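You operate a simulated robot arm through the tools that you are given. There is no shell and no other tool. Be economical: measure what you need, move in short steps, check, and stop when the job is done.

You are at the controls of a simulated robot arm. One attempt, no reset.

JOB
Check the red-banded block in the steel square and lay the matching shim on it.
Fine: push it into the corner, throw the green square lever, read, and set it back.

The check looks at the end state, three seconds after you hand in, the way a careful person would. Anything else that was tipped, shoved, dropped, spilled or broken makes it a failure.

ROBOT AND FRAMES
A 7-joint arm with a fingered hand on a trunk, on a base that drives. Base frame: it is fixed to the floor where the robot stands at the start and does not move with it; the origin is under the middle of the robot, x ahead of it, y to its left, z up; the surface under the hand at the start is at about z = 0.86. Units: m, degrees, N and s.
With the tool pointing down near the work surface it reaches from about 0.12 to 0.74 m from the robot's upright axis, wherever it stands. Its first joint turns from -69.0 to 172.0 degrees. Places, roughly: green square lever [0.7, 0, 1]; square display [0.7, -0.2, 0.9]. Payload 3.4 kg.
The tool frame sits at the grasp point between the pads (the TCP): z along the fingers, y along the line on which they close. The tips reach 0.039 m beyond it. Largest opening 0.18 m; the body of the gripper starts 0.111 m behind the TCP. The gripper is a hand of 3 fingers: y runs from the thumb to the fingers, the wrist lies at [0, 0, -0.262] in the tool frame, and closing takes about 1.5 s.
Orientation is that of the tool frame in the base frame, as a unit quaternion [x, y, z, w]. With the fingers straight down and closing along the base's y, the tool's x points along the base's -x, its y along +y and its z along -z.

CONTROLS
- The arm moves only by the tool apply_moves. Its argument "series" is a list of rows, each an object (a shift or turn left out is 0, a gripper value left out holds the last) with "slide": the shift along the tool's x, y, z in m, a list of three; "rot": the turn, a rotation vector about the tool's x, y, z in degrees, a list of three. In form: [{"slide": [tx, ty, tz], "rot": [ax, ay, az]}, ...]. A call has 1 to 8 rows; each row is the pose to reach, as a shift and turn from the pose commanded when the call began, along the tool's axes at that moment. "jaw" is the gripper command, from -1 (shut) to 1 (fully open), values between in proportion, set as the call begins (left out, the last holds). Each row takes 0.2 s and may step no farther than 0.05 m and 8.6 degrees from the row before; otherwise, or with a gripper value out of range, the whole call is refused. A pose out of reach is approached as far as the arm can. The call stops where the force on the tool passes 50 N (or 10 N more than at its start, if that is more) or the arm is blocked; 0.2 s more then pass. Each finger travels about 0.072 m/s and halts on what it meets, pressing with about 27 N; the grip force reading is that of the motor and also rises with nothing between the fingers. The clock runs only during rows and for 0.2 s after the last one: add rows that repeat a pose to give the fingers time. It gives the time, the measured TCP pose, the force on the tool (base axes), the opening and the grip force at its end, in the units of the frame above (readings bear some noise), with the torque about the TCP (base axes, N m) and any sound that the robot's microphone picked up, and new pictures: "views" is both (left out), scene, wrist or none.
- Cameras (640 x 400 px; columns grow to the right, rows downward): "scene" is now at [0.0508, -0.0373, 1.871]; the picture's right is [-0.45, -0.89, -0.00], its down [-0.79, 0.40, -0.46] and it looks along [0.41, -0.21, -0.89] (base axes); focal length 247 px, centre (320, 200). "wrist" rides on the gripper at [0.063, -0.036, -0.128] in the tool frame; the picture's right is [0.50, 0.87, 0.00], its down [-0.75, 0.44, -0.49] and it looks along [-0.43, 0.25, 0.87] (tool axes); focal length 226 px, centre (320, 200). There is no depth. A picture from a camera that has moved, and an enlarged one, comes with that camera's place and axes in the base frame and with its lens. The place of the scene camera against the robot may be out by one fixed shift of up to 0.018 m in any direction.
- raise_lower(by): slides the trunk up (or, below 0, down) by that many m; the arm and the scene camera ride with it, the base frame stays. It gives what a move gives, with no picture.
- drive_base(legs): drives the robot by 1 to 6 legs, each [ahead, left, turn to the left] in m, m and degrees, along the robot's own axes; the way and the turn of a leg run together, so that a leg with both is an arc; at most 1.5 m and 180 degrees a leg. The arm and the cameras ride along, it lands a little off, and it stops where it bumps. It gives what a move gives, and a new picture of the scene camera.
- curl_fingers(finger1, finger2, thumb_bend): sets how far each is bent, from 0 (flat) to 1 (curled in); at 0.3 the hand is open as for a grip, at 0.7 the pads meet at the TCP. One left out holds its place. A second passes; each finger stops where it meets its share of the squeeze, and holds until it gets a number again. A gripper value or a shape takes the hand back. It gives what a move gives, with no picture; readings hold the bend of each and the force on the fingers (four entries, about 0 where the hand has none), thumb and palm.
- grasp_type(shape): the hand has 3 fingers and takes this shape, open, in about a second: jaw (thumb against the fingers, like two jaws); tri (thumb and two fingers); tip (a fingertip pinch); poke (one finger out to press); point (the index stretched); flat (the hand flat); cup (the hand cupped); fist (a fist). The gripper value then closes the fingers along that shape, each until it touches; the sizes above hold for jaw. It gives what a move gives, with no picture.
- turn_head(pan, tilt): turns the head with the scene camera to pan (to the left, within 143 degrees either way) and tilt (down, from -29 to 69), counted from straight ahead of the robot. It gives what a move gives, and a new picture of the scene camera.
- zoom(camera, box): a new picture of the part [left, top, right, bottom] of that camera's present view, enlarged. No time passes.
- job_done(): hands the job in; it is judged then, once.

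Work in short steps. Places have to be worked out from the pictures, the camera data and where the tool is seen: move nearer, look again, correct. Check each grasp and each placing, and mend what went wrong. You have 120 turns and 260 pictures in all, those below and enlarged ones among them. Open the gripper and draw the arm clear of the work before you hand the job in, unless the task says otherwise; then end with one line.

The tools are called after "Request:" by a JSON object that holds its "fn" and its "kwargs". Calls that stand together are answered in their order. apply_moves: Moves the arm, as the interface text tells. Its arguments: {"type":"object","properties":{"series":{"type":"array","items":{"type":"object","properties":{"slide":{"type":"array","items":{"type":"number"}},"rot":{"type":"array","items":{"type":"number"}}}}},"jaw":{"type":"number"},"views":{"type":"string","enum":["both","scene","wrist","none"]}},"required":["series"]} The other tools are called the same way: raise_lower (by) slides the trunk up or down; grasp_type (shape) gives the hand a shape; curl_fingers (finger1, finger2, thumb_bend) moves the fingers one by one; drive_base (legs) drives the base; turn_head (pan, tilt) turns the head that bears the scene camera; zoom (camera, box) takes an enlarged picture of a part of a camera's view; job_done () hands the job in.

At the start:

```text
t: 0.0
ee_pos: [0.408, -0.1477, 1.1661]
tool_rot: [0.001, 1.0, 0.001, 0.0]
wrist_force: [-0.4, 0.0, 0.3]
ft_torque: [0.02, 0.01, -0.02]
gripper_width: 0.1801
grip_force: 0.0
shape: jaw
bend: [0.3, 0.3, 0.3]
finger forces: [0.1, 0.1, 0.0, 0.0, 0.0, 0.1]
trunk travel left (down, up): [-0.35, 0.192]
robot x, y, heading: [-0.0002, -0.0013, -0.1]
head pan, tilt: [-26.8, 62.3]
```

scene: 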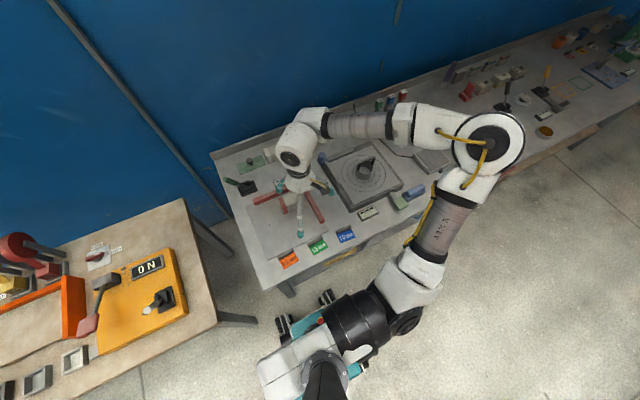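
wrist: 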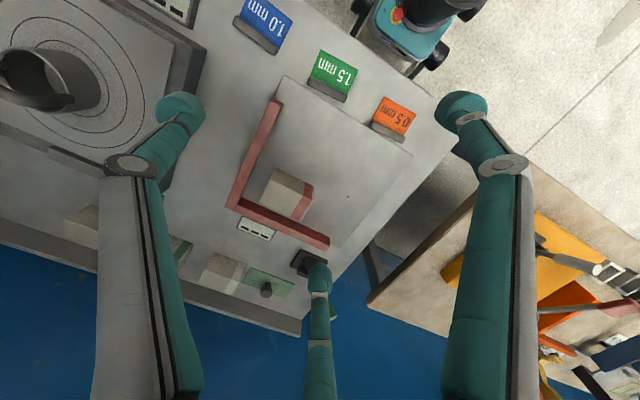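

The wrist view shows a red L corner with a block, a small display, and shims labelled 1.0, 1.5 and 0.5 mm. I'll enlarge both views to see the details.

Request:
{"fn": "zoom", "kwargs": {"camera": "wrist", "box": [180, 60, 440, 320]}}

Request:
{"fn": "zoom", "kwargs": {"camera": "scene", "box": [200, 80, 460, 290]}}

```text
1.54 times, centred on (310, 190) of wrist
camera zoom: at [0.3426, -0.1846, 1.2945], right [-0.5, 0.87, 0.0], down [0.75, 0.43, 0.49], along [0.43, 0.25, -0.87], focal length 348 px, centre (335, 215)
```

zoom: 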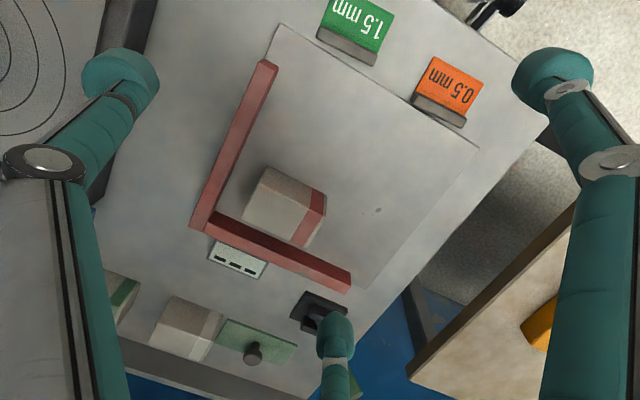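

```text
1.90 times, centred on (330, 185) of scene
camera zoom: at [0.0508, -0.0373, 1.871], right [-0.45, -0.89, 0.0], down [-0.79, 0.4, -0.46], along [0.41, -0.21, -0.89], focal length 471 px, centre (301, 229)
```

zoom: 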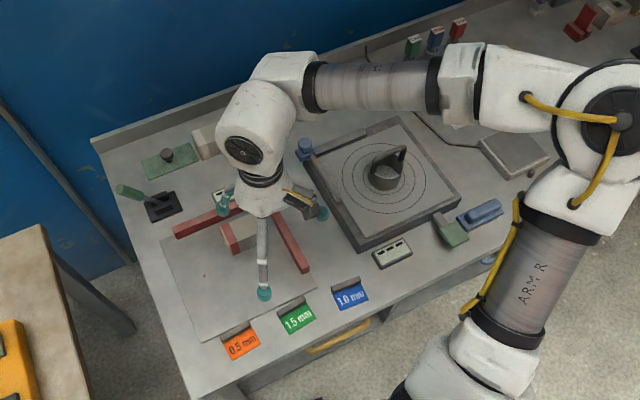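

Request:
{"fn": "zoom", "kwargs": {"camera": "scene", "box": [215, 130, 345, 220]}}

Request:
{"fn": "zoom", "kwargs": {"camera": "scene", "box": [250, 190, 380, 280]}}

Request:
{"fn": "zoom", "kwargs": {"camera": "wrist", "box": [220, 180, 340, 310]}}

```text
4.44 times, centred on (280, 175) of scene
camera zoom: at [0.0508, -0.0373, 1.871], right [-0.45, -0.89, 0.0], down [-0.79, 0.4, -0.46], along [0.41, -0.21, -0.89], focal length 1099 px, centre (498, 311)
```

zoom: 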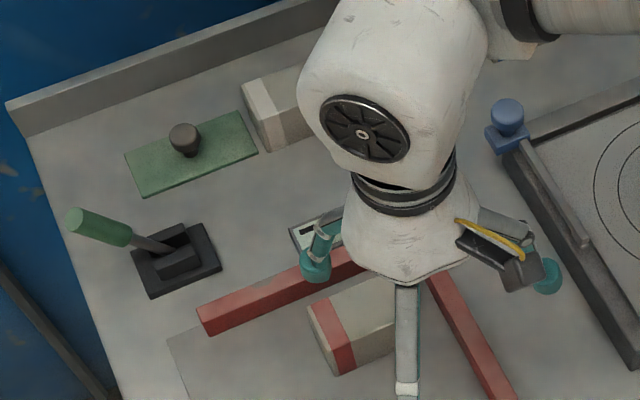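

```text
4.44 times, centred on (315, 235) of scene
camera zoom: at [0.0508, -0.0373, 1.871], right [-0.45, -0.89, 0.0], down [-0.79, 0.4, -0.46], along [0.41, -0.21, -0.89], focal length 1099 px, centre (342, 44)
```

zoom: 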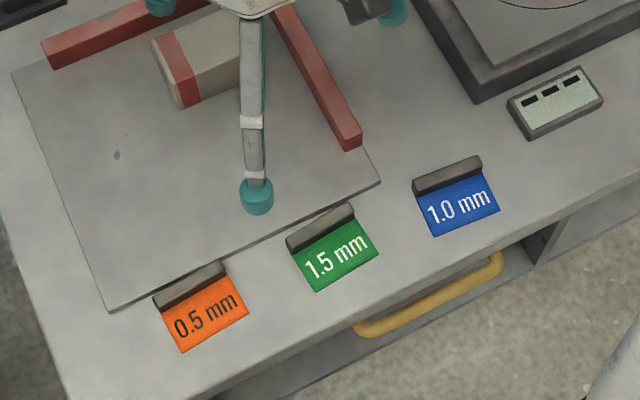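

```text
3.08 times, centred on (280, 245) of wrist
camera zoom: at [0.3426, -0.1846, 1.2945], right [-0.5, 0.87, 0.0], down [0.75, 0.43, 0.49], along [0.43, 0.25, -0.87], focal length 696 px, centre (443, 62)
```

zoom: 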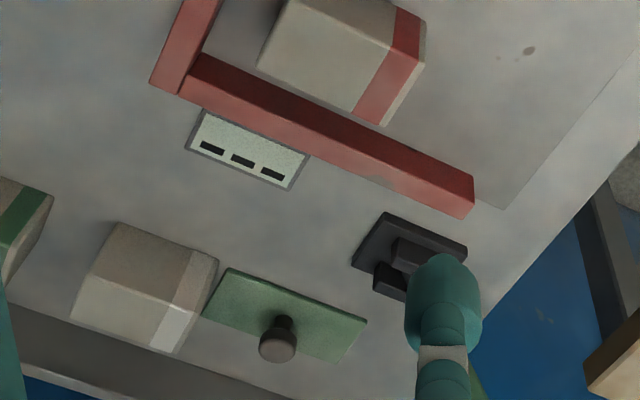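

I'll move the hand in for a closer wrist view of the block and the display.

Request:
{"fn": "apply_moves", "kwargs": {"series": [{"slide": [-0.03, -0.02, 0.03]}, {"slide": [-0.067, -0.047, 0.06]}, {"slide": [-0.067, -0.047, 0.086]}, {"slide": [-0.067, -0.047, 0.086]}], "views": "both"}}

```text
refused: row 2 steps farther than a row can; nothing moved
```

Request:
{"fn": "apply_moves", "kwargs": {"series": [{"slide": [-0.02, -0.015, 0.03]}, {"slide": [-0.042, -0.03, 0.06]}, {"slide": [-0.067, -0.047, 0.086]}, {"slide": [-0.067, -0.047, 0.086]}], "views": "both"}}

```text
t: 1.0
ee_pos: [0.4725, -0.1946, 1.0826]
tool_rot: [0.001, 1.0, -0.001, 0.001]
wrist_force: [0.1, -0.4, 1.2]
ft_torque: [0.05, 0.01, 0.01]
gripper_width: 0.1799
grip_force: 0.0
shape: jaw
bend: [0.3, 0.3, 0.3]
finger forces: [0.0, 0.0, 0.0, 0.1, 0.0, 0.1]
trunk travel left (down, up): [-0.35, 0.192]
robot x, y, heading: [0.0005, 0.0014, -0.0]
head pan, tilt: [-26.8, 62.3]
camera scene: at [0.0504, -0.0385, 1.871], right [-0.45, -0.89, 0.0], down [-0.79, 0.4, -0.46], along [0.41, -0.21, -0.89], focal length 247 px, centre (320, 200)
camera wrist: at [0.4079, -0.2294, 1.2122], right [-0.5, 0.87, 0.0], down [0.75, 0.43, 0.49], along [0.43, 0.24, -0.87], focal length 226 px, centre (320, 200)
```

scene: 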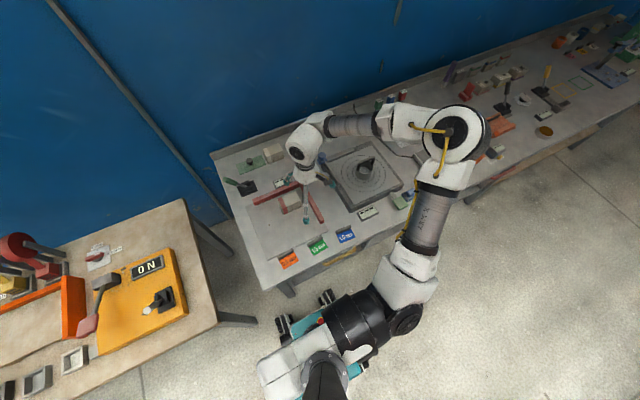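
wrist: 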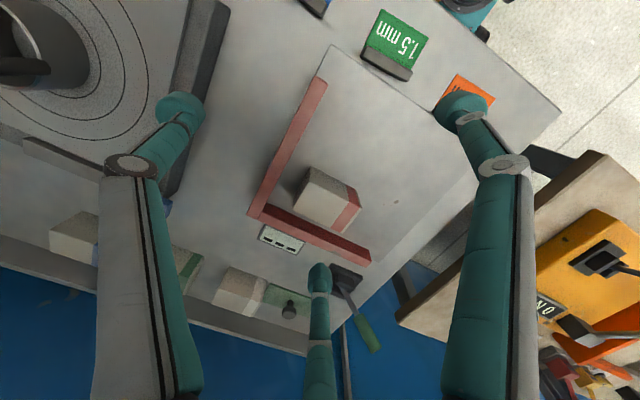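

Request:
{"fn": "zoom", "kwargs": {"camera": "wrist", "box": [240, 150, 400, 250]}}

Request:
{"fn": "zoom", "kwargs": {"camera": "scene", "box": [200, 140, 330, 230]}}

Request:
{"fn": "zoom", "kwargs": {"camera": "wrist", "box": [340, 0, 460, 90]}}

```text
4.00 times, centred on (320, 200) of wrist
camera zoom: at [0.4079, -0.2294, 1.2122], right [-0.5, 0.87, 0.0], down [0.75, 0.43, 0.49], along [0.43, 0.24, -0.87], focal length 904 px, centre (320, 200)
```

zoom: 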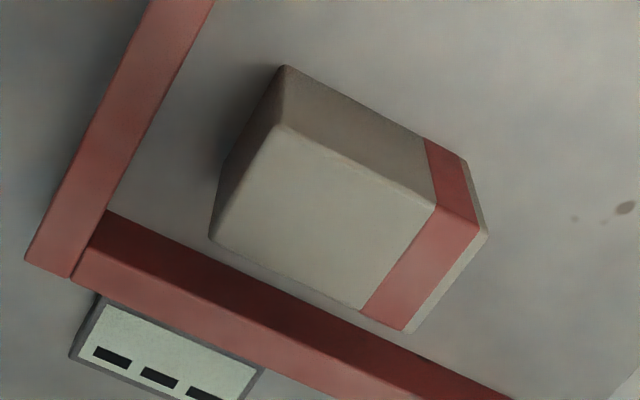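

```text
4.44 times, centred on (265, 185) of scene
camera zoom: at [0.0504, -0.0385, 1.871], right [-0.45, -0.89, 0.0], down [-0.79, 0.4, -0.46], along [0.41, -0.21, -0.89], focal length 1099 px, centre (564, 267)
```

zoom: 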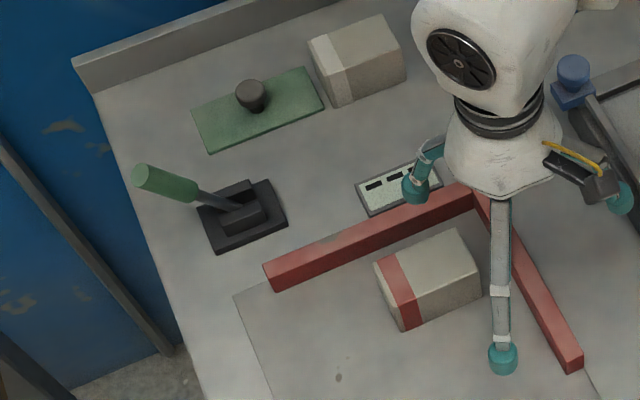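

```text
4.44 times, centred on (400, 45) of wrist
camera zoom: at [0.4079, -0.2294, 1.2122], right [-0.5, 0.87, 0.0], down [0.75, 0.43, 0.49], along [0.43, 0.24, -0.87], focal length 1005 px, centre (-36, 889)
```

zoom: 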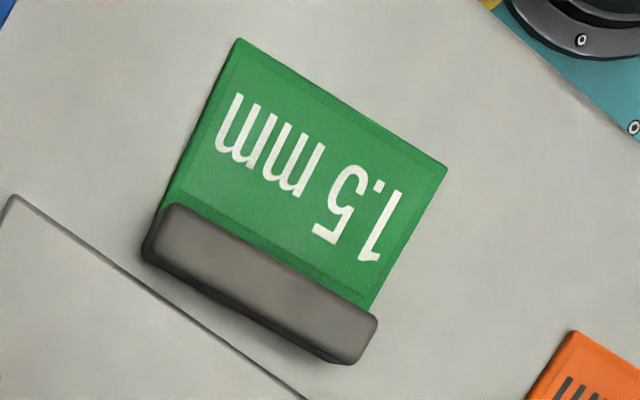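

The block appears aligned with the square, at about x 0.534–0.589, y −0.174…−0.088, top z 0.919. The corner's inner faces are at about x 0.633 and y −0.21. I'll try the poke shape for pushing.

Request:
{"fn": "grasp_type", "kwargs": {"shape": "poke"}}

Request:
{"fn": "apply_moves", "kwargs": {"series": [{"slide": [0, 0, -0.01]}], "views": "both"}}

Request:
{"fn": "zoom", "kwargs": {"camera": "scene", "box": [200, 110, 360, 230]}}

```text
t: 1.9
ee_pos: [0.4731, -0.1943, 1.0832]
tool_rot: [0.001, 1.0, -0.001, 0.001]
wrist_force: [-0.3, -0.5, -0.3]
ft_torque: [0.03, 0.01, 0.01]
gripper_width: 0.0
grip_force: 0.1
shape: poke
bend: [1.0, 1.0, 0.66]
finger forces: [0.0, 0.0, 0.0, 0.1, 0.0, 0.1]
trunk travel left (down, up): [-0.35, 0.192]
robot x, y, heading: [0.0021, -0.0011, 0.0]
head pan, tilt: [-26.8, 62.3]
```

```text
t: 2.3
ee_pos: [0.4714, -0.193, 1.0926]
tool_rot: [0.001, 1.0, 0.0, 0.001]
wrist_force: [1.1, 0.6, -0.1]
ft_torque: [-0.01, -0.01, -0.02]
gripper_width: 0.0
grip_force: 0.2
shape: poke
bend: [1.0, 1.0, 0.66]
finger forces: [0.0, 0.0, 0.0, 0.1, 0.0, 0.0]
trunk travel left (down, up): [-0.35, 0.192]
robot x, y, heading: [0.0029, -0.0013, 0.0]
head pan, tilt: [-26.8, 62.3]
camera scene: at [0.0506, -0.0373, 1.871], right [-0.45, -0.89, 0.0], down [-0.79, 0.4, -0.46], along [0.41, -0.21, -0.89], focal length 247 px, centre (320, 200)
camera wrist: at [0.4074, -0.2282, 1.2214], right [-0.5, 0.87, 0.0], down [0.75, 0.43, 0.49], along [0.43, 0.24, -0.87], focal length 226 px, centre (320, 200)
```

scene: 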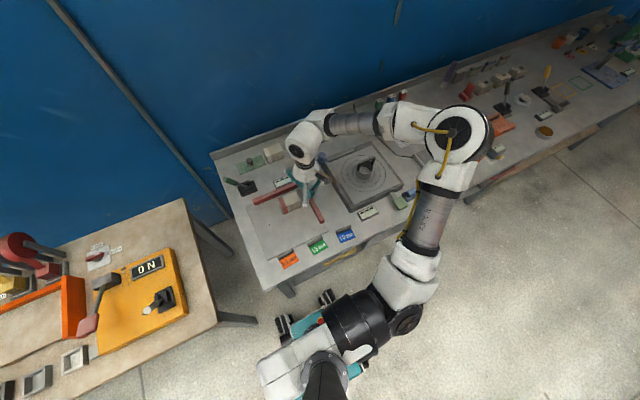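
wrist: 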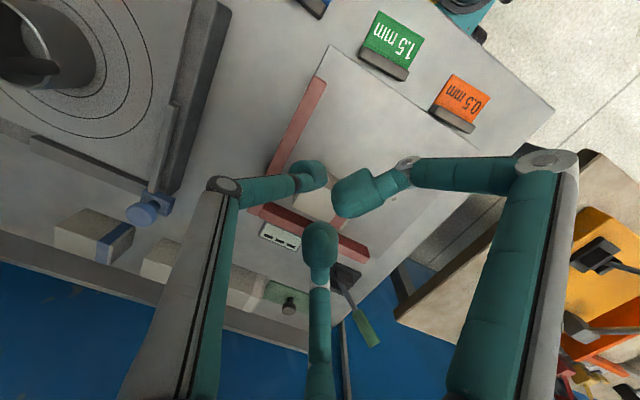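

```text
3.33 times, centred on (280, 170) of scene
camera zoom: at [0.0506, -0.0373, 1.871], right [-0.45, -0.89, 0.0], down [-0.79, 0.4, -0.46], along [0.41, -0.21, -0.89], focal length 824 px, centre (453, 300)
```

zoom: 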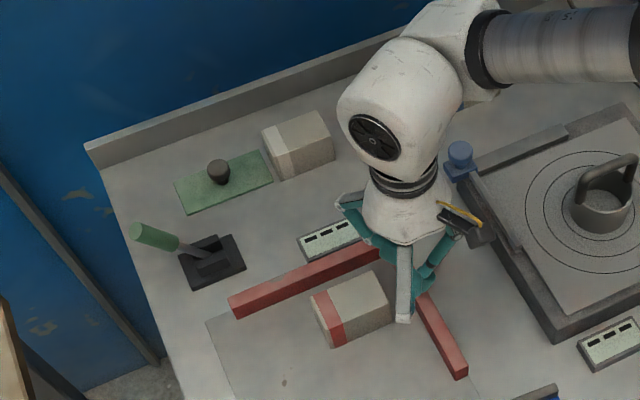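

Request:
{"fn": "grasp_type", "kwargs": {"shape": "tip"}}

Request:
{"fn": "apply_moves", "kwargs": {"series": [{}, {}, {}, {}, {}, {}, {}, {}], "jaw": -1, "views": "both"}}

Request:
{"fn": "zoom", "kwargs": {"camera": "scene", "box": [240, 110, 360, 230]}}

```text
t: 3.2
ee_pos: [0.4725, -0.1937, 1.0917]
tool_rot: [0.001, 1.0, 0.0, 0.001]
wrist_force: [-0.1, 0.4, -0.3]
ft_torque: [0.01, 0.02, 0.01]
gripper_width: 0.1799
grip_force: 0.0
shape: tip
bend: [0.3, 0.3, 0.3]
finger forces: [0.1, 0.0, 0.0, 0.1, 0.1, 0.1]
trunk travel left (down, up): [-0.35, 0.192]
robot x, y, heading: [0.0005, 0.0029, -0.2]
head pan, tilt: [-26.8, 62.3]
```

```text
t: 5.0
ee_pos: [0.473, -0.193, 1.0914]
tool_rot: [0.001, 1.0, 0.0, 0.001]
wrist_force: [0.0, 0.1, -0.3]
ft_torque: [-0.02, -0.02, -0.01]
gripper_width: 0.0
grip_force: 27.0
shape: tip
bend: [0.66, 0.66, 0.66]
finger forces: [0.0, 0.1, 0.1, 0.0, 0.0, 0.1]
trunk travel left (down, up): [-0.35, 0.192]
robot x, y, heading: [-0.0005, 0.0031, 0.2]
head pan, tilt: [-26.8, 62.3]
camera scene: at [0.0515, -0.0375, 1.871], right [-0.45, -0.89, 0.0], down [-0.79, 0.4, -0.46], along [0.41, -0.21, -0.89], focal length 247 px, centre (320, 200)
camera wrist: at [0.4078, -0.2282, 1.2209], right [-0.5, 0.87, 0.0], down [0.75, 0.43, 0.49], along [0.43, 0.24, -0.87], focal length 226 px, centre (320, 200)
```

scene: 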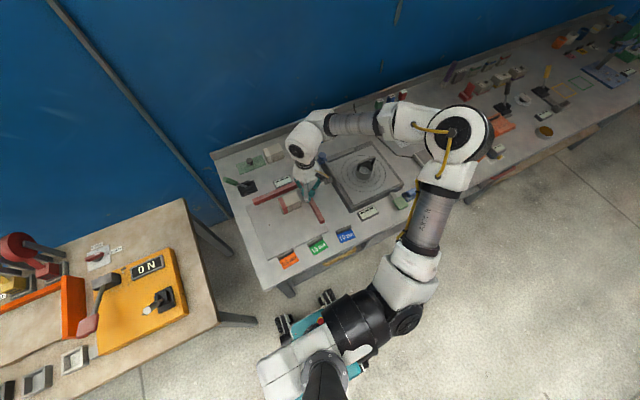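
wrist: 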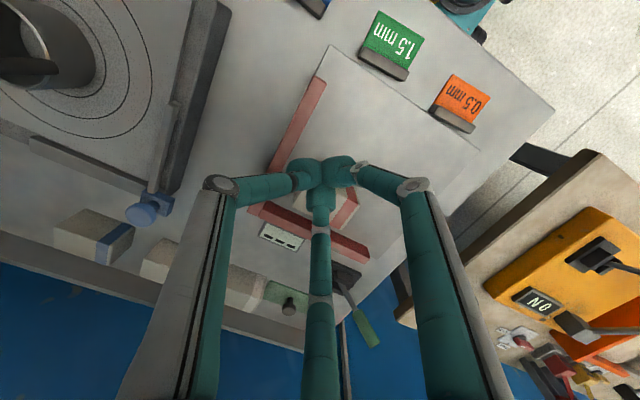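

```text
3.33 times, centred on (300, 170) of scene
camera zoom: at [0.0515, -0.0375, 1.871], right [-0.45, -0.89, 0.0], down [-0.79, 0.4, -0.46], along [0.41, -0.21, -0.89], focal length 824 px, centre (387, 300)
```

zoom: 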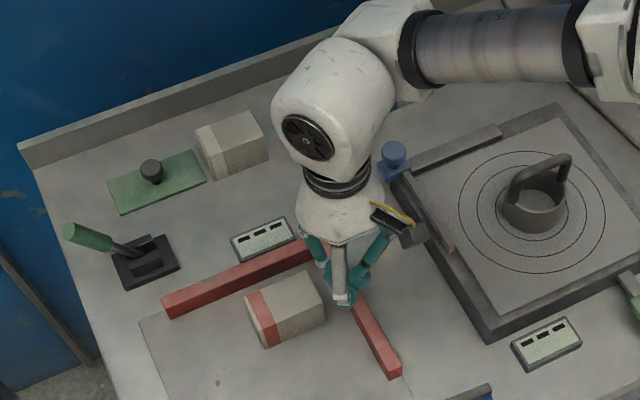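

The open fingers sit at about tool (±0.09, 0.055), with the thumb at (0, −0.105). I'll use the thumb alone as a straight pusher: curl the two fingers, then yaw the tool so the thumb points to base +x.

Request:
{"fn": "curl_fingers", "kwargs": {"finger1": 1.0, "finger2": 1.0, "thumb_bend": 0.25}}

Request:
{"fn": "apply_moves", "kwargs": {"series": [{"slide": [0.01, 0, -0.01], "rot": [0, 0, -8]}, {"slide": [0.02, 0.01, -0.02], "rot": [0, 0, -16]}, {"slide": [0.03, 0.02, -0.03], "rot": [0, 0, -24]}, {"slide": [0.04, 0.03, -0.03], "rot": [0, 0, -32]}, {"slide": [0.05, 0.04, -0.03], "rot": [0, 0, -40]}, {"slide": [0.06, 0.05, -0.03], "rot": [0, 0, -48]}, {"slide": [0.065, 0.06, -0.03], "rot": [0, 0, -56]}], "views": "none"}}

Request:
{"fn": "apply_moves", "kwargs": {"series": [{"rot": [0, 0, -8.5]}, {"rot": [0, 0, -17]}, {"rot": [0, 0, -25.5]}, {"rot": [0, 0, -34]}, {"rot": [0, 0, -34]}], "views": "both"}}

```text
t: 6.0
ee_pos: [0.472, -0.1933, 1.0918]
tool_rot: [0.001, 1.0, -0.001, 0.001]
wrist_force: [0.7, 0.8, 0.1]
ft_torque: [0.01, -0.01, -0.02]
gripper_width: 0.0815
grip_force: 0.1
shape: fingers
bend: [0.74, 0.74, 0.25]
finger forces: [0.0, 0.0, 0.1, 0.0, 0.0, 0.1]
trunk travel left (down, up): [-0.35, 0.192]
robot x, y, heading: [-0.0031, -0.0012, -0.1]
head pan, tilt: [-26.8, 62.3]
```

```text
t: 7.6
ee_pos: [0.4082, -0.1297, 1.1202]
tool_rot: [-0.47, 0.883, -0.001, 0.0]
wrist_force: [0.3, 0.6, 0.2]
ft_torque: [0.0, -0.01, 0.0]
gripper_width: 0.0815
grip_force: 0.0
shape: fingers
bend: [0.74, 0.74, 0.25]
finger forces: [0.0, 0.0, 0.0, 0.0, 0.0, 0.0]
trunk travel left (down, up): [-0.35, 0.192]
robot x, y, heading: [0.0012, 0.0009, 0.1]
head pan, tilt: [-26.8, 62.3]
```

```text
t: 8.8
ee_pos: [0.4076, -0.1325, 1.1205]
tool_rot: [0.708, -0.707, 0.002, -0.001]
wrist_force: [1.5, 0.3, -0.2]
ft_torque: [-0.01, 0.01, 0.01]
gripper_width: 0.0814
grip_force: 0.1
shape: fingers
bend: [0.74, 0.74, 0.25]
finger forces: [0.1, 0.0, 0.0, 0.1, 0.0, 0.0]
trunk travel left (down, up): [-0.35, 0.192]
robot x, y, heading: [-0.0017, 0.0008, -0.0]
head pan, tilt: [-26.8, 62.3]
camera scene: at [0.051, -0.037, 1.871], right [-0.45, -0.89, 0.0], down [-0.79, 0.4, -0.46], along [0.41, -0.21, -0.89], focal length 247 px, centre (320, 200)
camera wrist: at [0.4419, -0.1944, 1.2497], right [-0.87, -0.5, 0.0], down [-0.44, 0.75, 0.49], along [-0.24, 0.43, -0.87], focal length 226 px, centre (320, 200)
```

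scene: 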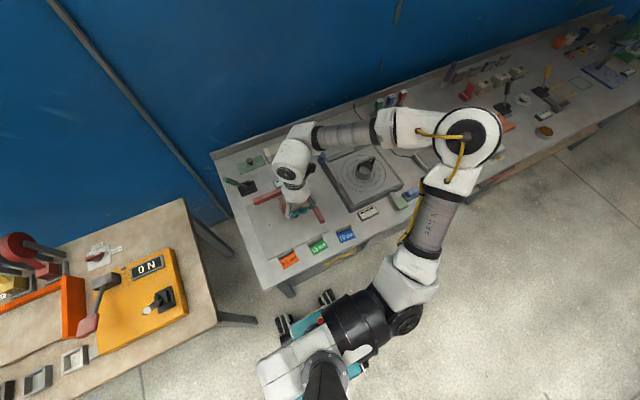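
wrist: 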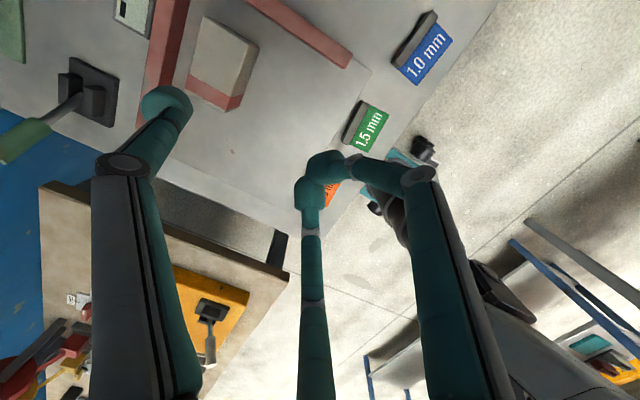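

The thumb tip is at about tool (0, −0.114, +0.03). I'll descend in front of the block's near face with the thumb tip behind it.

Request:
{"fn": "apply_moves", "kwargs": {"series": [{"slide": [0, 0.022, 0.02]}, {"slide": [0, 0.025, 0.065]}, {"slide": [0, 0.025, 0.11]}, {"slide": [0, 0.025, 0.15]}, {"slide": [0, 0.025, 0.15]}], "views": "both"}}

Request:
{"fn": "zoom", "kwargs": {"camera": "scene", "box": [230, 150, 360, 280]}}

```text
t: 10.0
ee_pos: [0.3815, -0.1329, 0.9686]
tool_rot: [-0.707, 0.707, -0.002, 0.001]
wrist_force: [-0.5, 0.3, 0.9]
ft_torque: [0.01, -0.01, -0.02]
gripper_width: 0.0815
grip_force: 0.1
shape: fingers
bend: [0.74, 0.74, 0.25]
finger forces: [0.0, 0.0, 0.1, 0.0, 0.0, 0.1]
trunk travel left (down, up): [-0.35, 0.192]
robot x, y, heading: [0.0026, 0.0042, -0.2]
head pan, tilt: [-26.8, 62.3]
camera scene: at [0.0504, -0.0373, 1.8711], right [-0.45, -0.89, 0.0], down [-0.79, 0.4, -0.46], along [0.41, -0.21, -0.89], focal length 247 px, centre (320, 200)
camera wrist: at [0.4152, -0.1952, 1.0977], right [-0.87, -0.5, 0.0], down [-0.44, 0.76, 0.49], along [-0.24, 0.43, -0.87], focal length 226 px, centre (320, 200)
```

scene: 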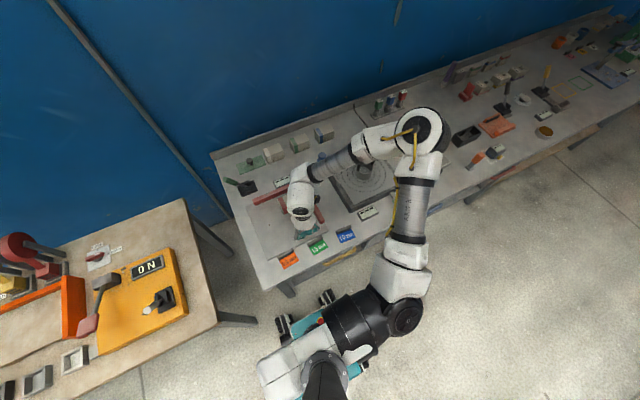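
wrist: 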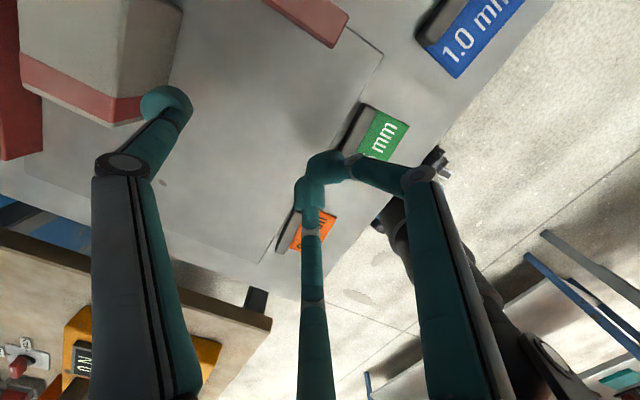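

```text
3.08 times, centred on (295, 215) of scene
camera zoom: at [0.0504, -0.0373, 1.8711], right [-0.45, -0.89, 0.0], down [-0.79, 0.4, -0.46], along [0.41, -0.21, -0.89], focal length 761 px, centre (397, 154)
```

zoom: 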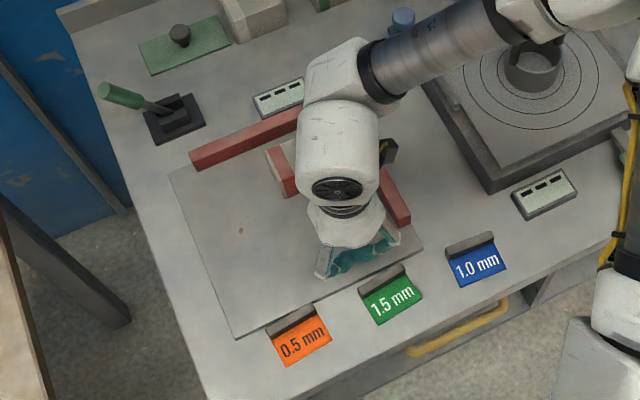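

Request:
{"fn": "apply_moves", "kwargs": {"series": [{"slide": [0, 0, 0.025]}, {"slide": [-0.002, 0, 0.048]}, {"slide": [-0.002, 0, 0.048]}], "views": "both"}}

Request:
{"fn": "zoom", "kwargs": {"camera": "wrist", "box": [0, 0, 320, 200]}}

```text
t: 10.8
ee_pos: [0.3819, -0.1301, 0.9212]
tool_rot: [-0.706, 0.708, -0.001, 0.001]
wrist_force: [-0.2, -0.3, 0.2]
ft_torque: [-0.02, 0.02, 0.01]
gripper_width: 0.0816
grip_force: 0.0
shape: fingers
bend: [0.74, 0.74, 0.25]
finger forces: [0.0, 0.0, 0.0, 0.0, 0.0, 0.0]
trunk travel left (down, up): [-0.35, 0.192]
robot x, y, heading: [0.0014, -0.0029, 0.1]
head pan, tilt: [-26.8, 62.3]
camera scene: at [0.0514, -0.0369, 1.871], right [-0.45, -0.89, 0.0], down [-0.79, 0.4, -0.46], along [0.41, -0.21, -0.89], focal length 247 px, centre (320, 200)
camera wrist: at [0.4157, -0.193, 1.0502], right [-0.87, -0.5, 0.0], down [-0.43, 0.76, 0.49], along [-0.24, 0.43, -0.87], focal length 226 px, centre (320, 200)
```

scene: 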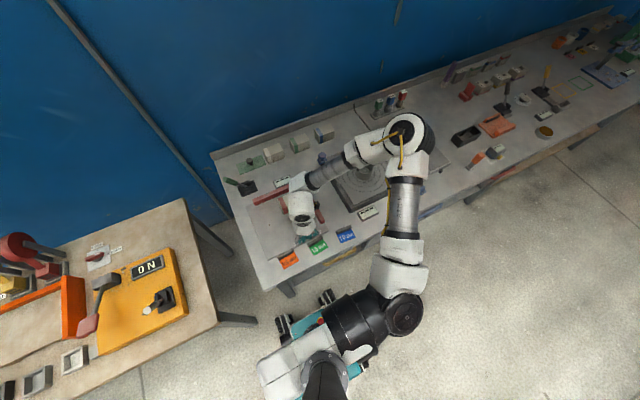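
wrist: 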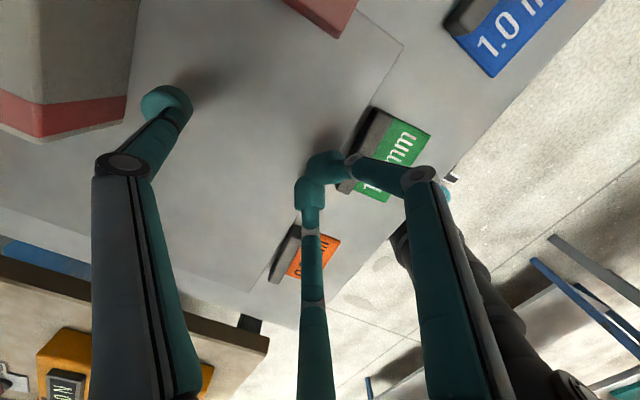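

```text
2.00 times, centred on (160, 100) of wrist
camera zoom: at [0.4157, -0.193, 1.0502], right [-0.87, -0.5, 0.0], down [-0.43, 0.76, 0.49], along [-0.24, 0.43, -0.87], focal length 452 px, centre (640, 400)
```

zoom: 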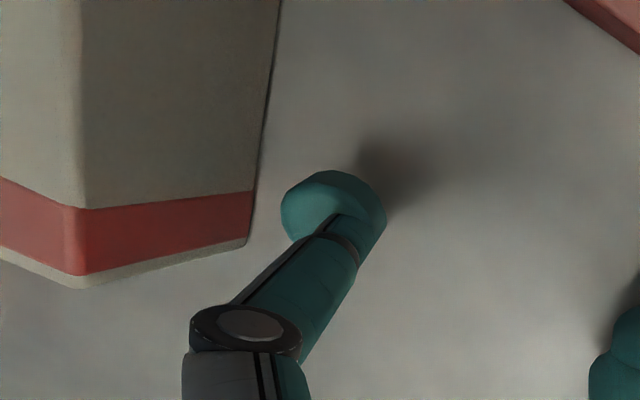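

The thumb tip is low and leads the knuckle, about 3 cm from the block. I'll push slowly along +x.

Request:
{"fn": "apply_moves", "kwargs": {"series": [{"slide": [0, -0.01, 0.006]}, {"slide": [0, -0.02, 0.006]}, {"slide": [0, -0.028, 0.006]}, {"slide": [0, -0.036, 0.006]}, {"slide": [0, -0.044, 0.006]}, {"slide": [0, -0.05, 0.006]}], "views": "wrist"}}

Request:
{"fn": "zoom", "kwargs": {"camera": "scene", "box": [230, 160, 350, 260]}}

```text
t: 12.2
ee_pos: [0.4348, -0.13, 0.9171]
tool_rot: [-0.707, 0.708, -0.001, -0.001]
wrist_force: [-0.8, -0.2, -0.7]
ft_torque: [-0.01, 0.04, -0.01]
gripper_width: 0.08
grip_force: 0.2
shape: fingers
bend: [0.74, 0.74, 0.26]
finger forces: [0.1, 0.0, 0.0, 0.1, 0.8, 0.1]
trunk travel left (down, up): [-0.35, 0.192]
robot x, y, heading: [0.0004, 0.0024, 0.2]
head pan, tilt: [-26.8, 62.3]
camera wrist: at [0.4685, -0.1922, 1.0461], right [-0.87, -0.5, 0.0], down [-0.43, 0.75, 0.49], along [-0.24, 0.43, -0.87], focal length 226 px, centre (320, 200)
```

wrist: 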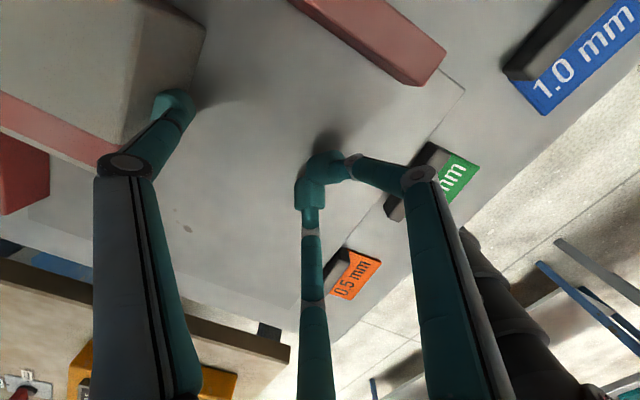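

```text
4.00 times, centred on (290, 210) of scene
camera zoom: at [0.0521, -0.0369, 1.8709], right [-0.45, -0.89, 0.0], down [-0.79, 0.4, -0.46], along [0.41, -0.21, -0.89], focal length 989 px, centre (440, 160)
```

zoom: 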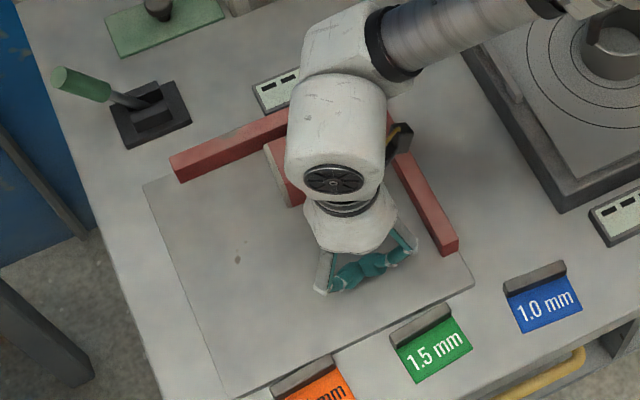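

Request:
{"fn": "apply_moves", "kwargs": {"series": [{"slide": [0, -0.006, 0]}, {"slide": [0, -0.012, 0]}, {"slide": [0, -0.017, 0]}, {"slide": [0, -0.021, 0]}], "views": "wrist"}}

Request:
{"fn": "zoom", "kwargs": {"camera": "wrist", "box": [0, 0, 240, 150]}}

```text
t: 13.2
ee_pos: [0.4548, -0.1294, 0.9176]
tool_rot: [-0.707, 0.707, -0.001, -0.001]
wrist_force: [-0.9, -0.9, -0.4]
ft_torque: [0.0, 0.07, -0.01]
gripper_width: 0.0799
grip_force: 0.8
shape: fingers
bend: [0.74, 0.74, 0.26]
finger forces: [0.1, 0.1, 0.0, 0.1, 1.0, 0.0]
trunk travel left (down, up): [-0.35, 0.192]
robot x, y, heading: [0.0017, -0.0012, 0.1]
head pan, tilt: [-26.8, 62.3]
camera wrist: at [0.4887, -0.1921, 1.0463], right [-0.87, -0.5, 0.0], down [-0.43, 0.76, 0.49], along [-0.24, 0.43, -0.87], focal length 226 px, centre (320, 200)
```

wrist: 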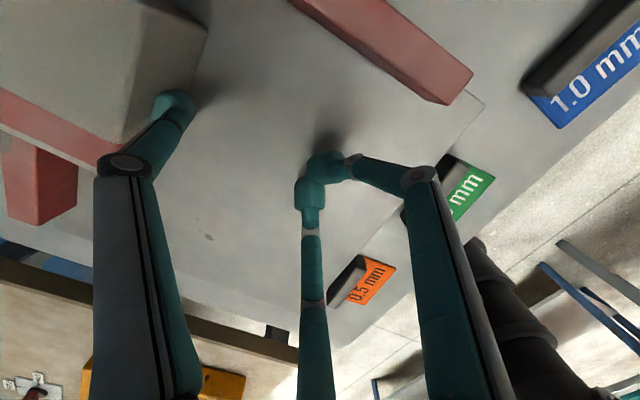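

```text
2.67 times, centred on (120, 75) of wrist
camera zoom: at [0.4887, -0.1921, 1.0463], right [-0.87, -0.5, 0.0], down [-0.43, 0.76, 0.49], along [-0.24, 0.43, -0.87], focal length 603 px, centre (853, 533)
```

zoom: 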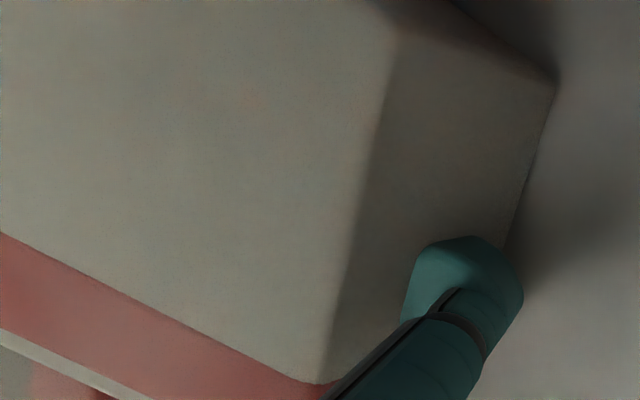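

Request:
{"fn": "apply_moves", "kwargs": {"series": [{"slide": [0, -0.004, 0]}, {"slide": [0, -0.008, 0]}], "views": "none"}}

```text
t: 13.8
ee_pos: [0.4624, -0.1299, 0.9167]
tool_rot: [-0.707, 0.707, -0.001, -0.001]
wrist_force: [-3.0, -0.5, 0.9]
ft_torque: [-0.02, -0.02, -0.05]
gripper_width: 0.0781
grip_force: 1.4
shape: fingers
bend: [0.74, 0.74, 0.27]
finger forces: [0.1, 0.0, 0.1, 0.1, 3.3, 0.0]
trunk travel left (down, up): [-0.35, 0.192]
robot x, y, heading: [-0.0012, -0.0016, -0.1]
head pan, tilt: [-26.8, 62.3]
```

Thumb force rose to 3.3 N, so the block is probably at the bar. I'll nudge slightly further to confirm.

Request:
{"fn": "apply_moves", "kwargs": {"series": [{"slide": [0, -0.003, 0]}, {"slide": [0, -0.005, 0]}], "views": "wrist"}}

Request:
{"fn": "zoom", "kwargs": {"camera": "scene", "box": [240, 160, 330, 230]}}

```text
t: 14.4
ee_pos: [0.4659, -0.1309, 0.9181]
tool_rot: [-0.706, 0.708, -0.001, 0.0]
wrist_force: [-4.7, -1.4, 2.2]
ft_torque: [-0.02, -0.03, -0.12]
gripper_width: 0.0755
grip_force: 2.7
shape: fingers
bend: [0.74, 0.74, 0.29]
finger forces: [0.0, 0.0, 0.0, 0.1, 5.5, 0.1]
trunk travel left (down, up): [-0.35, 0.192]
robot x, y, heading: [-0.0006, 0.0015, 0.2]
head pan, tilt: [-26.8, 62.3]
camera wrist: at [0.501, -0.1926, 1.0461], right [-0.87, -0.5, 0.0], down [-0.43, 0.76, 0.49], along [-0.24, 0.43, -0.87], focal length 226 px, centre (320, 200)
```

wrist: 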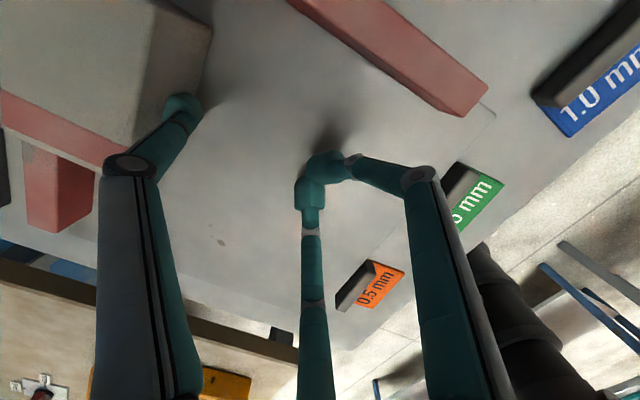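

```text
5.71 times, centred on (285, 195) of scene
camera zoom: at [0.0505, -0.0372, 1.871], right [-0.45, -0.89, 0.0], down [-0.79, 0.4, -0.46], along [0.41, -0.21, -0.89], focal length 1413 px, centre (520, 229)
```

zoom: 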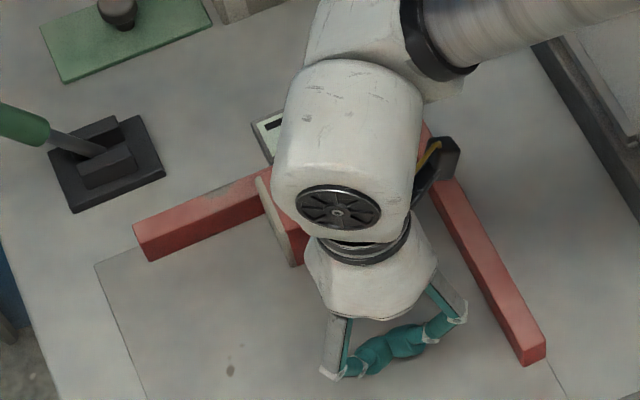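

The block is against the back bar. I'll back off and go around to its +y side.

Request:
{"fn": "apply_moves", "kwargs": {"series": [{"slide": [0, 0.035, 0]}, {"slide": [-0.04, 0.035, 0]}, {"slide": [-0.08, 0.035, 0]}, {"slide": [-0.08, 0.005, 0]}, {"slide": [-0.08, -0.024, 0]}, {"slide": [-0.08, -0.024, 0]}], "views": "both"}}

Request:
{"fn": "zoom", "kwargs": {"camera": "scene", "box": [230, 150, 350, 250]}}

```text
t: 15.8
ee_pos: [0.4759, -0.09, 0.9381]
tool_rot: [-0.707, 0.707, -0.001, 0.0]
wrist_force: [-1.3, 0.3, 1.3]
ft_torque: [0.07, 0.0, 0.08]
gripper_width: 0.0803
grip_force: 0.8
shape: fingers
bend: [0.74, 0.74, 0.26]
finger forces: [0.0, 0.1, 0.0, 0.0, 1.1, 0.0]
out of reach, approached as far as the arm can: row 3, 4, 5, 6
trunk travel left (down, up): [-0.35, 0.192]
robot x, y, heading: [0.0004, -0.0011, 0.1]
head pan, tilt: [-26.8, 62.3]
camera scene: at [0.053, -0.0357, 1.8709], right [-0.45, -0.89, 0.0], down [-0.79, 0.4, -0.46], along [0.41, -0.21, -0.89], focal length 247 px, centre (320, 200)
camera wrist: at [0.5101, -0.1528, 1.0674], right [-0.87, -0.5, 0.0], down [-0.43, 0.75, 0.49], along [-0.24, 0.43, -0.87], focal length 226 px, centre (320, 200)
```

scene: 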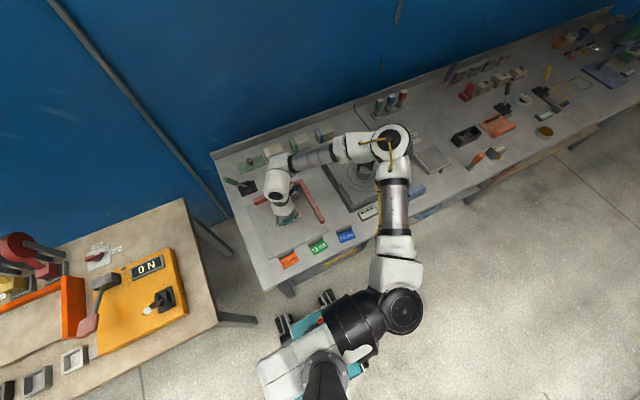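
wrist: 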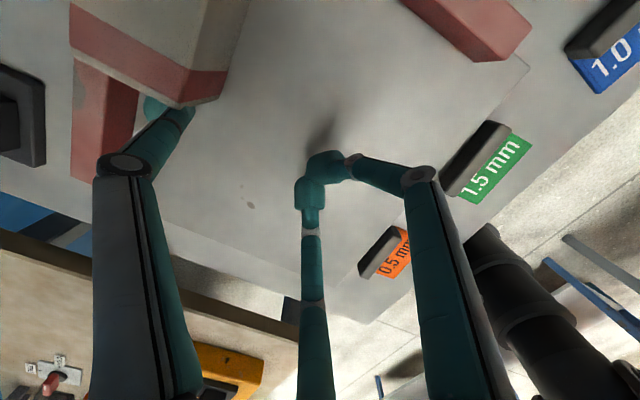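

```text
4.00 times, centred on (290, 200) of scene
camera zoom: at [0.053, -0.0357, 1.8709], right [-0.45, -0.89, 0.0], down [-0.79, 0.4, -0.46], along [0.41, -0.21, -0.89], focal length 989 px, centre (440, 200)
```

zoom: 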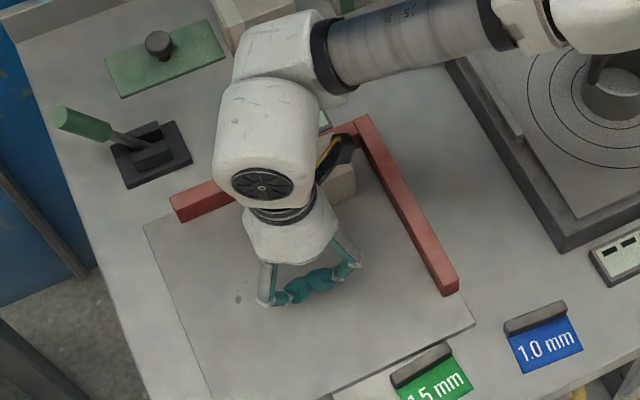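

The yaw limits reach in +y, so I'll retreat and drive the base a little to the left.

Request:
{"fn": "apply_moves", "kwargs": {"series": [{"slide": [0.02, 0.035, 0]}, {"slide": [0.045, 0.068, -0.01]}, {"slide": [0.06, 0.08, -0.05]}, {"slide": [0.07, 0.08, -0.095]}, {"slide": [0.07, 0.08, -0.14]}, {"slide": [0.07, 0.08, -0.14]}], "views": "none"}}

Request:
{"fn": "drive_base", "kwargs": {"legs": [[0, 0.15, 0]]}}

```text
t: 17.2
ee_pos: [0.3993, -0.1603, 1.0844]
tool_rot: [-0.707, 0.707, 0.0, -0.001]
wrist_force: [-0.1, -0.4, -1.0]
ft_torque: [0.0, 0.04, 0.0]
gripper_width: 0.0817
grip_force: 0.0
shape: fingers
bend: [0.74, 0.74, 0.25]
finger forces: [0.1, 0.0, 0.0, 0.0, 0.0, 0.1]
trunk travel left (down, up): [-0.35, 0.192]
robot x, y, heading: [0.0008, 0.0002, -0.0]
head pan, tilt: [-26.8, 62.3]
```

```text
t: 18.5
ee_pos: [0.3978, -0.0468, 1.0797]
tool_rot: [-0.704, 0.71, 0.007, 0.006]
wrist_force: [-0.9, 0.3, 0.1]
ft_torque: [-0.09, 0.01, -0.01]
gripper_width: 0.0817
grip_force: 0.1
shape: fingers
bend: [0.74, 0.74, 0.25]
finger forces: [0.0, 0.0, 0.0, 0.0, 0.1, 0.0]
trunk travel left (down, up): [-0.35, 0.192]
robot x, y, heading: [-0.0023, 0.1361, -0.5]
head pan, tilt: [-26.8, 62.3]
camera scene: at [0.0519, 0.0459, 1.8683], right [-0.46, -0.89, -0.03], down [-0.79, 0.42, -0.45], along [0.41, -0.18, -0.89], focal length 247 px, centre (320, 200)
```

scene: 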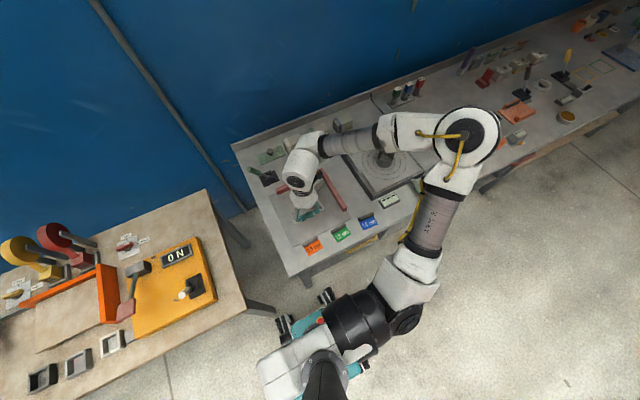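

Request:
{"fn": "apply_moves", "kwargs": {"series": [{"slide": [0, 0, 0]}], "views": "wrist"}}

Request:
{"fn": "zoom", "kwargs": {"camera": "scene", "box": [240, 130, 380, 270]}}

```text
t: 18.9
ee_pos: [0.3927, 0.0115, 1.0903]
tool_rot: [-0.706, 0.708, -0.012, -0.011]
wrist_force: [-0.3, 0.2, 0.6]
ft_torque: [-0.09, -0.05, 0.03]
gripper_width: 0.0814
grip_force: 0.1
shape: fingers
bend: [0.74, 0.74, 0.25]
finger forces: [0.0, 0.1, 0.1, 0.1, 0.0, 0.0]
trunk travel left (down, up): [-0.35, 0.192]
robot x, y, heading: [-0.0013, 0.1386, -0.1]
head pan, tilt: [-26.8, 62.3]
camera wrist: at [0.4278, -0.0465, 1.2207], right [-0.87, -0.5, 0.01], down [-0.43, 0.77, 0.47], along [-0.24, 0.4, -0.88], focal length 226 px, centre (320, 200)
```

wrist: 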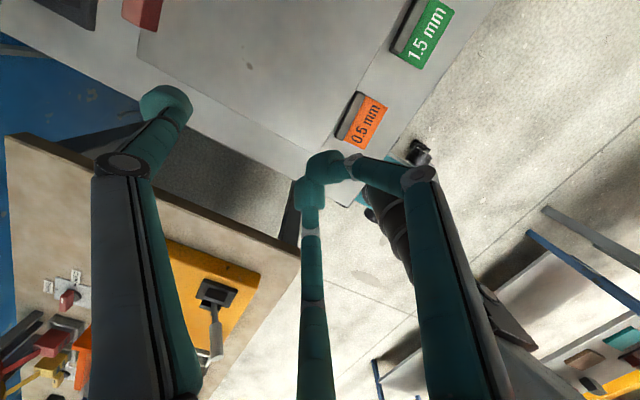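

```text
2.86 times, centred on (310, 200) of scene
camera zoom: at [0.0495, 0.15, 1.8714], right [-0.45, -0.89, 0.02], down [-0.79, 0.39, -0.47], along [0.41, -0.23, -0.88], focal length 706 px, centre (349, 200)
```

zoom: 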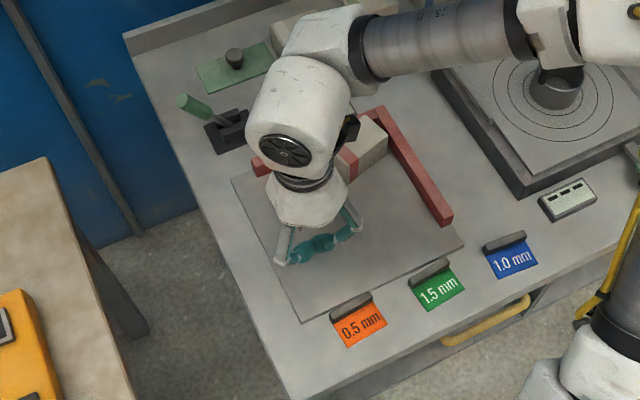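

Request:
{"fn": "apply_moves", "kwargs": {"series": [{}, {}, {}, {}, {}, {}, {}, {}], "views": "both"}}

Request:
{"fn": "zoom", "kwargs": {"camera": "scene", "box": [250, 130, 380, 230]}}

```text
t: 20.7
ee_pos: [0.3939, -0.0158, 1.0865]
tool_rot: [-0.704, 0.71, -0.004, -0.002]
wrist_force: [-0.6, -0.2, 0.3]
ft_torque: [0.03, 0.0, 0.01]
gripper_width: 0.0814
grip_force: 0.1
shape: fingers
bend: [0.74, 0.74, 0.25]
finger forces: [0.0, 0.1, 0.1, 0.1, 0.1, 0.0]
trunk travel left (down, up): [-0.35, 0.192]
robot x, y, heading: [0.0011, 0.132, -0.3]
head pan, tilt: [-26.8, 62.3]
camera scene: at [0.0493, 0.116, 1.8713], right [-0.45, -0.89, 0.01], down [-0.79, 0.4, -0.47], along [0.41, -0.22, -0.88], focal length 247 px, centre (320, 200)
camera wrist: at [0.4276, -0.0767, 1.2163], right [-0.87, -0.49, 0.0], down [-0.43, 0.76, 0.48], along [-0.24, 0.42, -0.87], focal length 226 px, centre (320, 200)
```

scene: 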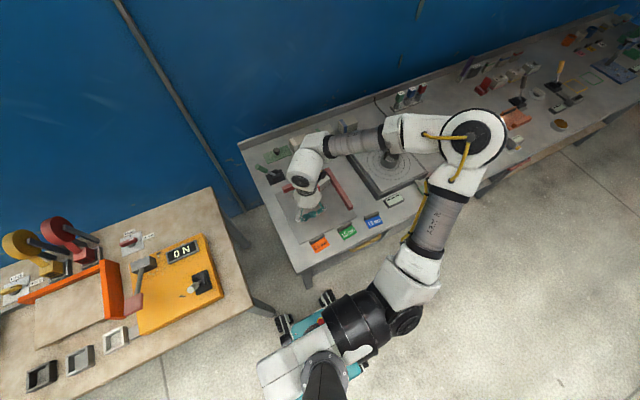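
wrist: 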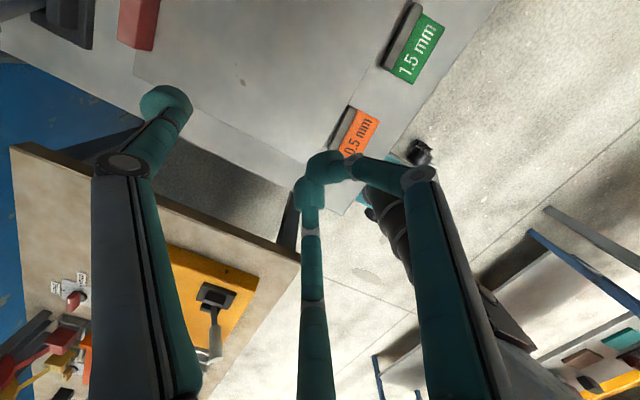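

```text
4.00 times, centred on (315, 180) of scene
camera zoom: at [0.0493, 0.116, 1.8713], right [-0.45, -0.89, 0.01], down [-0.79, 0.4, -0.47], along [0.41, -0.22, -0.88], focal length 989 px, centre (340, 280)
```

zoom: 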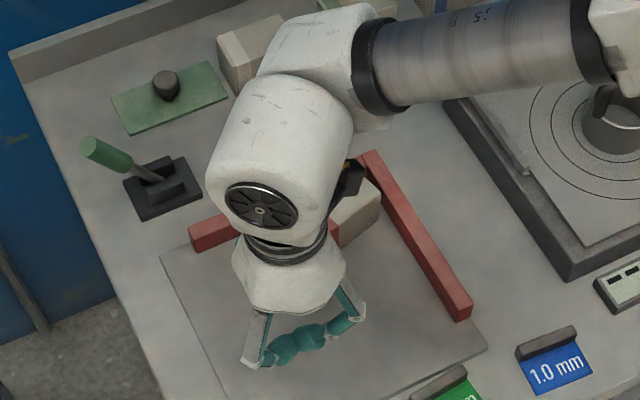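

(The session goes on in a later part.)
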